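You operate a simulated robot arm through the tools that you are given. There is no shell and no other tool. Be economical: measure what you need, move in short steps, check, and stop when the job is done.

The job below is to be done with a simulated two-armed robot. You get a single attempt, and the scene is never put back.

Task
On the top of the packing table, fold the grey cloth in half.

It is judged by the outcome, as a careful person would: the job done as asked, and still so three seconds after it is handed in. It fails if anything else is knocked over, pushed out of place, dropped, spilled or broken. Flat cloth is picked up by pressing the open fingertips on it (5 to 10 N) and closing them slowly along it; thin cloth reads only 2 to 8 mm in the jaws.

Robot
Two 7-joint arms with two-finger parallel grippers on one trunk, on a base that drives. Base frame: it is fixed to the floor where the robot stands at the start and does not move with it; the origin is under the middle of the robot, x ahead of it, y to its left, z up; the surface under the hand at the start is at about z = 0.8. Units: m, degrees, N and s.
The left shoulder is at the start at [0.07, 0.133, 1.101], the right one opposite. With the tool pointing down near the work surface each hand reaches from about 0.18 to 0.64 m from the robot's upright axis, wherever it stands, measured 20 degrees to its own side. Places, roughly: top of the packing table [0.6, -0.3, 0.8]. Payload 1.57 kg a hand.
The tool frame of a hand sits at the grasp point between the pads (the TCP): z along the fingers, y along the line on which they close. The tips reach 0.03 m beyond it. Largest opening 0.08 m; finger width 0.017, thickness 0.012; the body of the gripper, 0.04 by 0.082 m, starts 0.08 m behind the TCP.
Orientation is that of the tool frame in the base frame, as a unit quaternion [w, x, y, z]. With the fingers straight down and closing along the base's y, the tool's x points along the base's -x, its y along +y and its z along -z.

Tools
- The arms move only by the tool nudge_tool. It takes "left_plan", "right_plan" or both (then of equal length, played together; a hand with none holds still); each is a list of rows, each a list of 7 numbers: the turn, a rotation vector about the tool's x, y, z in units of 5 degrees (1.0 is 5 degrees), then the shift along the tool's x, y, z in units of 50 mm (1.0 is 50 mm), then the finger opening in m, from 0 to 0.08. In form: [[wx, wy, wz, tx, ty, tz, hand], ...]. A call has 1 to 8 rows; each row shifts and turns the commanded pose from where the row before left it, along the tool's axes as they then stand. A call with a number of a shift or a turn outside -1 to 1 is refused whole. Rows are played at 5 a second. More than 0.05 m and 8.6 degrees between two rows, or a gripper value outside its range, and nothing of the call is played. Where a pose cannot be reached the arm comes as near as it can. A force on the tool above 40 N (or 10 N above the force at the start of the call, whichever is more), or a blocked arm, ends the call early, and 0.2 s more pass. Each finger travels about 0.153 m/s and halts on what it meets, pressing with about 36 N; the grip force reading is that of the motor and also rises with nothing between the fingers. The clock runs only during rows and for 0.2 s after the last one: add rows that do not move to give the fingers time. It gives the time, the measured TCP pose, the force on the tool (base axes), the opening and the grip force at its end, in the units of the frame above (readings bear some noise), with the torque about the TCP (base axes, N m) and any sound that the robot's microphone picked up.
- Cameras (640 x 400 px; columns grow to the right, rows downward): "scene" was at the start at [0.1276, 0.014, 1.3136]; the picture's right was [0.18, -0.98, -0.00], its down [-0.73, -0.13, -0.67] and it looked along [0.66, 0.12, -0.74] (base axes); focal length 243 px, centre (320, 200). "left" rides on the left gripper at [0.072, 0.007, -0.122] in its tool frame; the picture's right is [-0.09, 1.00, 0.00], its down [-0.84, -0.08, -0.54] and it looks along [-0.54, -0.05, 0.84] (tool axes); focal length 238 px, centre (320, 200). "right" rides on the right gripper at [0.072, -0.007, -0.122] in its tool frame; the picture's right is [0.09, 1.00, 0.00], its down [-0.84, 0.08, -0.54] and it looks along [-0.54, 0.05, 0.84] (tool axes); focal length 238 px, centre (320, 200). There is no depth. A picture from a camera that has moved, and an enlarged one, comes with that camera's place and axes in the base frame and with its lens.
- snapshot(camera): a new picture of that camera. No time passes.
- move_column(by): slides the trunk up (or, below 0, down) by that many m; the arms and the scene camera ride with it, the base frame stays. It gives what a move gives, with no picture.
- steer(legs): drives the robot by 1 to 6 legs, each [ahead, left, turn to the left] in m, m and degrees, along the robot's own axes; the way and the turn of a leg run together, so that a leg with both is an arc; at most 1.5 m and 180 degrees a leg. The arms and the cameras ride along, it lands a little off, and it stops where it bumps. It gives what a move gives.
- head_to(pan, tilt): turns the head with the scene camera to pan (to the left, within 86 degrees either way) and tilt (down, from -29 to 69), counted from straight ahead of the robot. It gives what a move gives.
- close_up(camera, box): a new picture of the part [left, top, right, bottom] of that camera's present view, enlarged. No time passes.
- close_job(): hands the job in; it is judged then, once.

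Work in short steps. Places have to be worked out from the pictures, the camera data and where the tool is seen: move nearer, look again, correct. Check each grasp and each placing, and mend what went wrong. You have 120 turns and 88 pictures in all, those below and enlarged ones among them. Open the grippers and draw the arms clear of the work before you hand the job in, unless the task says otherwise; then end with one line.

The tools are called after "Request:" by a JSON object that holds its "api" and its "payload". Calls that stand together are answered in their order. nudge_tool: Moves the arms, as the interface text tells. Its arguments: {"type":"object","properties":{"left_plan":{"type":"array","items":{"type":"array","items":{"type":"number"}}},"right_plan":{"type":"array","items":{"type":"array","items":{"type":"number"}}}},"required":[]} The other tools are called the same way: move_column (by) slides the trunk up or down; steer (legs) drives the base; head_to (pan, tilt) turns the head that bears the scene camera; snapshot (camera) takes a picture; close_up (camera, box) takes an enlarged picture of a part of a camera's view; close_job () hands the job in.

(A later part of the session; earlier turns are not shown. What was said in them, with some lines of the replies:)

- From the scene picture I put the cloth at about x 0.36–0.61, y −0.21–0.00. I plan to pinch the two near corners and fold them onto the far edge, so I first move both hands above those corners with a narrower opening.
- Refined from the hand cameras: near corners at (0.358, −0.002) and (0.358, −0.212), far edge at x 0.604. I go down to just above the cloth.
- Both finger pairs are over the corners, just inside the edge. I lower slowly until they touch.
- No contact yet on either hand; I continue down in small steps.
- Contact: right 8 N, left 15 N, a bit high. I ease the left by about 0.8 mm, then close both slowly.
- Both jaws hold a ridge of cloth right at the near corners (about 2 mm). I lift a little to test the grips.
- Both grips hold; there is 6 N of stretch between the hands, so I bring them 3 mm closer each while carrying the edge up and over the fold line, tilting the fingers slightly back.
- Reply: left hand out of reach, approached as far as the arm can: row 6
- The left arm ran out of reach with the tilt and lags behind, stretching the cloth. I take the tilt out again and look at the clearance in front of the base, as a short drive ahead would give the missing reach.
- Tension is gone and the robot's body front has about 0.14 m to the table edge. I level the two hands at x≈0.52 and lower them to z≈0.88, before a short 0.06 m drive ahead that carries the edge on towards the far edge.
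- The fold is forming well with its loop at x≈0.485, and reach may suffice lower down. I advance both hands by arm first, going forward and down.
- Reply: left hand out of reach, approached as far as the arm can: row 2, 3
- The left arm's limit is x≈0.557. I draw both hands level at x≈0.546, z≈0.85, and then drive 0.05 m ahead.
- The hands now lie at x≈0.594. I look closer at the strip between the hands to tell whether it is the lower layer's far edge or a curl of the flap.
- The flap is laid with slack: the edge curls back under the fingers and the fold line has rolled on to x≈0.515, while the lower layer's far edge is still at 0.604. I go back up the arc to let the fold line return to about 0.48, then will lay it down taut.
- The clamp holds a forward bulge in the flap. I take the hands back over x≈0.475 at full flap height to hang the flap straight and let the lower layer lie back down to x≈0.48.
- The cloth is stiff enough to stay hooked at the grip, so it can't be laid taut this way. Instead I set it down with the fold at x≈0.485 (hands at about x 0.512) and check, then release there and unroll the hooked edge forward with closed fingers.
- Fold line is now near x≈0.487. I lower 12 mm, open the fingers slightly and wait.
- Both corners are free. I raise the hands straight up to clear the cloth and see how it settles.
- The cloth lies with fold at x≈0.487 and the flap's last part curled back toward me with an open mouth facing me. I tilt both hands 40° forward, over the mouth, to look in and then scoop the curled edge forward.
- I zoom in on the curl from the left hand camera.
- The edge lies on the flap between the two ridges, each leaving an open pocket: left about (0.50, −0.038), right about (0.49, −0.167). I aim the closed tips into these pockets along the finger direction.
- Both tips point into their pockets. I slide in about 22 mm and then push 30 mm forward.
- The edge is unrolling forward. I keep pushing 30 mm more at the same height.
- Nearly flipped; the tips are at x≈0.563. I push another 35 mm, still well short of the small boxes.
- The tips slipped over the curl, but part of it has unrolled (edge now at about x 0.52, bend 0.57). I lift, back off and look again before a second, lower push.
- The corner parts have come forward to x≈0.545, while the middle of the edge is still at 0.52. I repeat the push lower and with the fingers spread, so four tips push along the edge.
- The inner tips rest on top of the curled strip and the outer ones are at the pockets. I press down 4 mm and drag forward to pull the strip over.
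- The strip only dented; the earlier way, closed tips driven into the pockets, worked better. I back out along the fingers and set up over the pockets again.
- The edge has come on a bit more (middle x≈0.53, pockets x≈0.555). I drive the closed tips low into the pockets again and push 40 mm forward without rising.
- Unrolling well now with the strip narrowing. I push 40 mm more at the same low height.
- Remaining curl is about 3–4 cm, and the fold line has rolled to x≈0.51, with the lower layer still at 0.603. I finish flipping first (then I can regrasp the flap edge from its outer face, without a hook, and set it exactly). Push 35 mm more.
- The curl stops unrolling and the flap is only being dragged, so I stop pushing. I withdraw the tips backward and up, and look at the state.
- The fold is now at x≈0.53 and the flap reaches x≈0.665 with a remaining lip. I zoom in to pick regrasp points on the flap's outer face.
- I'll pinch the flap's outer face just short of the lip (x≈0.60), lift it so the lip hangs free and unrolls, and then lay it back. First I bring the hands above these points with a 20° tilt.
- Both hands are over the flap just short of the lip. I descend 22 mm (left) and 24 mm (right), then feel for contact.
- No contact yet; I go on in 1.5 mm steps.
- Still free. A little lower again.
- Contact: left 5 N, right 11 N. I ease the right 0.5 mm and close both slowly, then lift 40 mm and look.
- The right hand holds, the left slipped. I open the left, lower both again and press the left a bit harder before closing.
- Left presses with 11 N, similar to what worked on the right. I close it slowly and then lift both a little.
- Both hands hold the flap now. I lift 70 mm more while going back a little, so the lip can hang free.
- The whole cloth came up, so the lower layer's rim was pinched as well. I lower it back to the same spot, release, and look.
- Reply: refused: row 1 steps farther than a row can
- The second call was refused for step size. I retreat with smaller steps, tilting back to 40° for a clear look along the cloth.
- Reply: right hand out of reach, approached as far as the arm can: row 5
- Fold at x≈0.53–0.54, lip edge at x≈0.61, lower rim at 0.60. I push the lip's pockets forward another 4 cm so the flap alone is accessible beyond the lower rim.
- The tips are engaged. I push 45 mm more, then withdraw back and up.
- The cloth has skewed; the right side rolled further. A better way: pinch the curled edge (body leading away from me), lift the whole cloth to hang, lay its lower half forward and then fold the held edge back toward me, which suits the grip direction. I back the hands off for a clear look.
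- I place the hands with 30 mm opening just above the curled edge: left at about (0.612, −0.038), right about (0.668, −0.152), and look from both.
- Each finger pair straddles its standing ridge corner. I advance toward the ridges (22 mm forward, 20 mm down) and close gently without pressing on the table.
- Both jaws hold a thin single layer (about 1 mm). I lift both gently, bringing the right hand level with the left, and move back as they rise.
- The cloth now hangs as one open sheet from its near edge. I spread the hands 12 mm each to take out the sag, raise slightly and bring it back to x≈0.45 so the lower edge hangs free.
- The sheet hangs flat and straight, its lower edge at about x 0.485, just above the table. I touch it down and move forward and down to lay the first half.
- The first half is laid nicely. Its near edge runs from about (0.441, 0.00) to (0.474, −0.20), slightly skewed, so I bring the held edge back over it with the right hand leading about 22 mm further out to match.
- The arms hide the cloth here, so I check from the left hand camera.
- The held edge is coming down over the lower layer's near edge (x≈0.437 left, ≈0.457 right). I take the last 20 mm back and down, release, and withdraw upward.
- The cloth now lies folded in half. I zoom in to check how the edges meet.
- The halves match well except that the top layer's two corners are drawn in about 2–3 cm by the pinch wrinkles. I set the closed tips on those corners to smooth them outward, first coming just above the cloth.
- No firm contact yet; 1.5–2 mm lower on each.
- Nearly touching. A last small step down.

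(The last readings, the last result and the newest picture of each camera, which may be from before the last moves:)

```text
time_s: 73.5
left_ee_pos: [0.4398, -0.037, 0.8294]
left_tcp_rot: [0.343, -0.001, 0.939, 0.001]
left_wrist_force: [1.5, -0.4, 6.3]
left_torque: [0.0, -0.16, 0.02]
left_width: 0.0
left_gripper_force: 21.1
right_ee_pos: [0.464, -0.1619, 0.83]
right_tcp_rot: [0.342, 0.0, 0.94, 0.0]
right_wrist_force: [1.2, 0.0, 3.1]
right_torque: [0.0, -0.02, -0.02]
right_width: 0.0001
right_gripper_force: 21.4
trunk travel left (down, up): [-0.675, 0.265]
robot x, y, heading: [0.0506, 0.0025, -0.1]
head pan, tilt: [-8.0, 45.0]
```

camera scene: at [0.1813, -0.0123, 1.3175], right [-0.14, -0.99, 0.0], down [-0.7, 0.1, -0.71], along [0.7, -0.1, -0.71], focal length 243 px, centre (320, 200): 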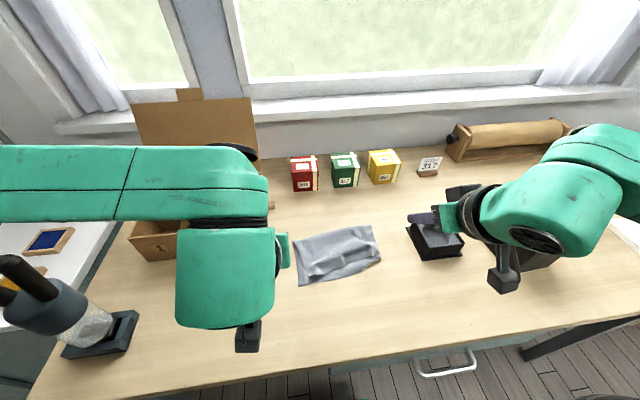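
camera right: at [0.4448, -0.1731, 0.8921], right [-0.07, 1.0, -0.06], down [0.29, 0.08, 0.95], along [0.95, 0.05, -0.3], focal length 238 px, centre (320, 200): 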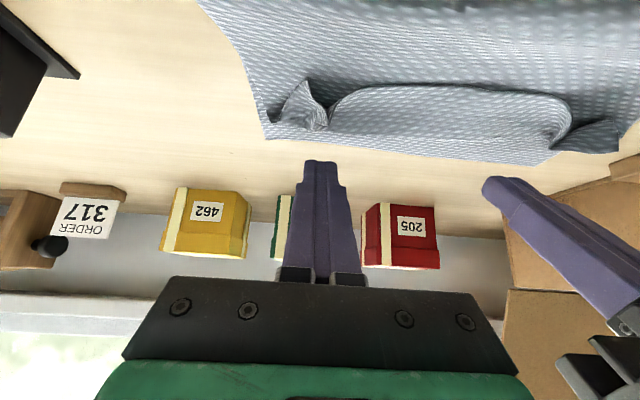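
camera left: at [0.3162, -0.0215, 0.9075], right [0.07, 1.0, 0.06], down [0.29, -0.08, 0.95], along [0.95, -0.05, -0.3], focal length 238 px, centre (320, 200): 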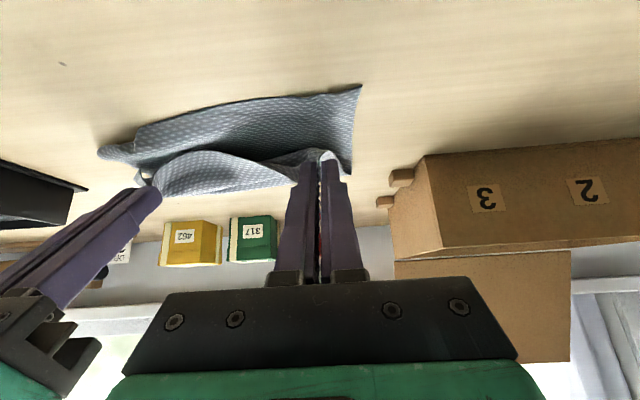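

Contact with 6 N and 3 N. I drag both outward (left also toward me), lift off and move the hands clear for a look.

Request:
{"api": "nudge_tool", "payload": {"left_plan": [[0, 0, 0, 0.082, 0.133, -0.069, 0], [0, 0, 0, 0.082, 0.133, -0.069, 0], [0, 0, 0, 0.082, 0.133, -0.069, 0], [0, 0, 0, 0, 0, 0, 0], [0, 0, 0, -0.25, 0, -0.3, 0], [0, 0, 0, -0.51, 0, -0.61, 0], [0, 0, 0, -0.4, 0.5, -0.6, 0], [0, 0, 0, -0.4, 0.6, -0.6, 0]], "right_plan": [[0, 0, 0, 0, -0.14, 0, 0], [0, 0, 0, 0, -0.14, 0, 0], [0, 0, 0, 0, -0.14, 0, 0], [0, 0, 0, 0, 0, 0, 0], [0, 0, 0, -0.25, 0, -0.3, 0], [0, 0, 0, -0.51, 0, -0.61, 0], [0, 0, 0, -0.4, -0.5, -0.6, 0], [0, 0, 0, -0.4, -0.6, -0.6, 0]]}}

Request:
{"api": "close_up", "payload": {"camera": "scene", "box": [275, 210, 405, 300]}}

```text
time_s: 75.3
left_ee_pos: [0.4138, 0.0392, 0.9604]
left_tcp_rot: [0.343, 0.0, 0.939, -0.001]
left_wrist_force: [0.4, -0.8, 0.2]
left_torque: [-0.04, -0.01, -0.02]
left_width: 0.0
left_gripper_force: 21.3
right_ee_pos: [0.4532, -0.2393, 0.9607]
right_tcp_rot: [0.344, -0.002, 0.939, 0.0]
right_wrist_force: [-0.6, -0.4, 0.0]
right_torque: [-0.04, -0.04, -0.01]
right_width: 0.0001
right_gripper_force: 21.8
trunk travel left (down, up): [-0.675, 0.265]
robot x, y, heading: [0.0479, 0.0025, -0.1]
head pan, tilt: [-8.0, 45.0]
```

```text
4.44 times, centred on (340, 255) of scene
camera zoom: at [0.1768, -0.009, 1.3179], right [-0.14, -0.99, 0.0], down [-0.7, 0.1, -0.71], along [0.7, -0.1, -0.71], focal length 1080 px, centre (231, -44)
```

zoom: 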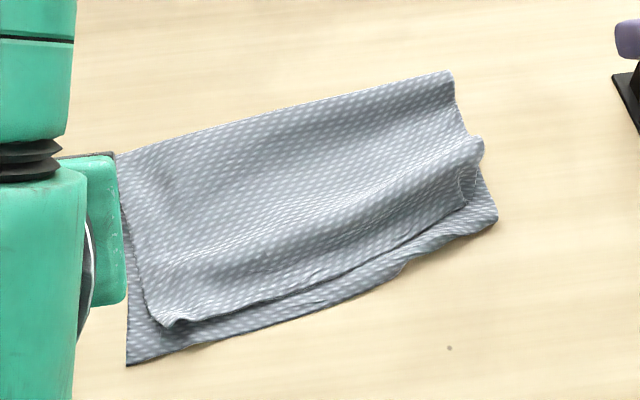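

The fold is now flat and even, edges within about 1–2 cm. I open the grippers, draw the arms up clear and check the whole table.

Request:
{"api": "nudge_tool", "payload": {"left_plan": [[0, 0, 0, -0.4, 0.4, -0.6, 0.04], [0, 0, 0, -0.4, 0.4, -0.6, 0.08], [0, 0, 0, 0, 0, 0, 0.08], [0, 0, 0, 0, 0, 0, 0.08]], "right_plan": [[0, 0, 0, -0.4, -0.4, -0.6, 0.04], [0, 0, 0, -0.4, -0.4, -0.6, 0.08], [0, 0, 0, 0, 0, 0, 0.08], [0, 0, 0, 0, 0, 0, 0.08]]}}

Request:
{"api": "snapshot", "payload": {"camera": "scene"}}

```text
time_s: 76.3
left_ee_pos: [0.4078, 0.0796, 1.0313]
left_tcp_rot: [0.342, -0.001, 0.94, 0.0]
left_wrist_force: [-0.5, -0.6, -0.4]
left_torque: [0.01, 0.0, 0.0]
left_width: 0.08
left_gripper_force: 0.0
right_ee_pos: [0.4476, -0.2809, 1.0337]
right_tcp_rot: [0.342, 0.0, 0.94, 0.0]
right_wrist_force: [-0.1, 0.0, -0.2]
right_torque: [0.0, -0.01, -0.02]
right_width: 0.0799
right_gripper_force: 0.0
trunk travel left (down, up): [-0.675, 0.265]
robot x, y, heading: [0.0516, 0.0038, 0.1]
head pan, tilt: [-8.0, 45.0]
```

```text
3 pictures are left
camera scene: at [0.1791, -0.0106, 1.3178], right [-0.14, -0.99, 0.0], down [-0.7, 0.1, -0.71], along [0.7, -0.1, -0.71], focal length 243 px, centre (320, 200)
```

scene: 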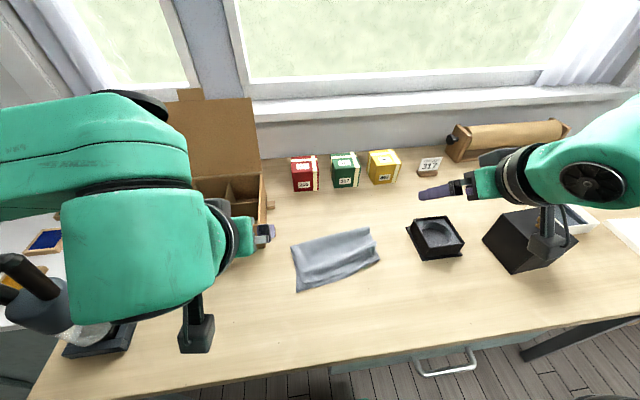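

The cloth lies folded in half on the table, nothing else has moved, and the hands are open and clear. I hand the job in.

Request:
{"api": "close_job", "payload": {}}

```text
The job is handed in.
```

The grey cloth is folded in half on the packing table, with the edges meeting to within about 1–2 cm, and it lies slightly skewed a little forward of where it started. In the last picture nothing else on the table looked moved, and both grippers are open and clear.
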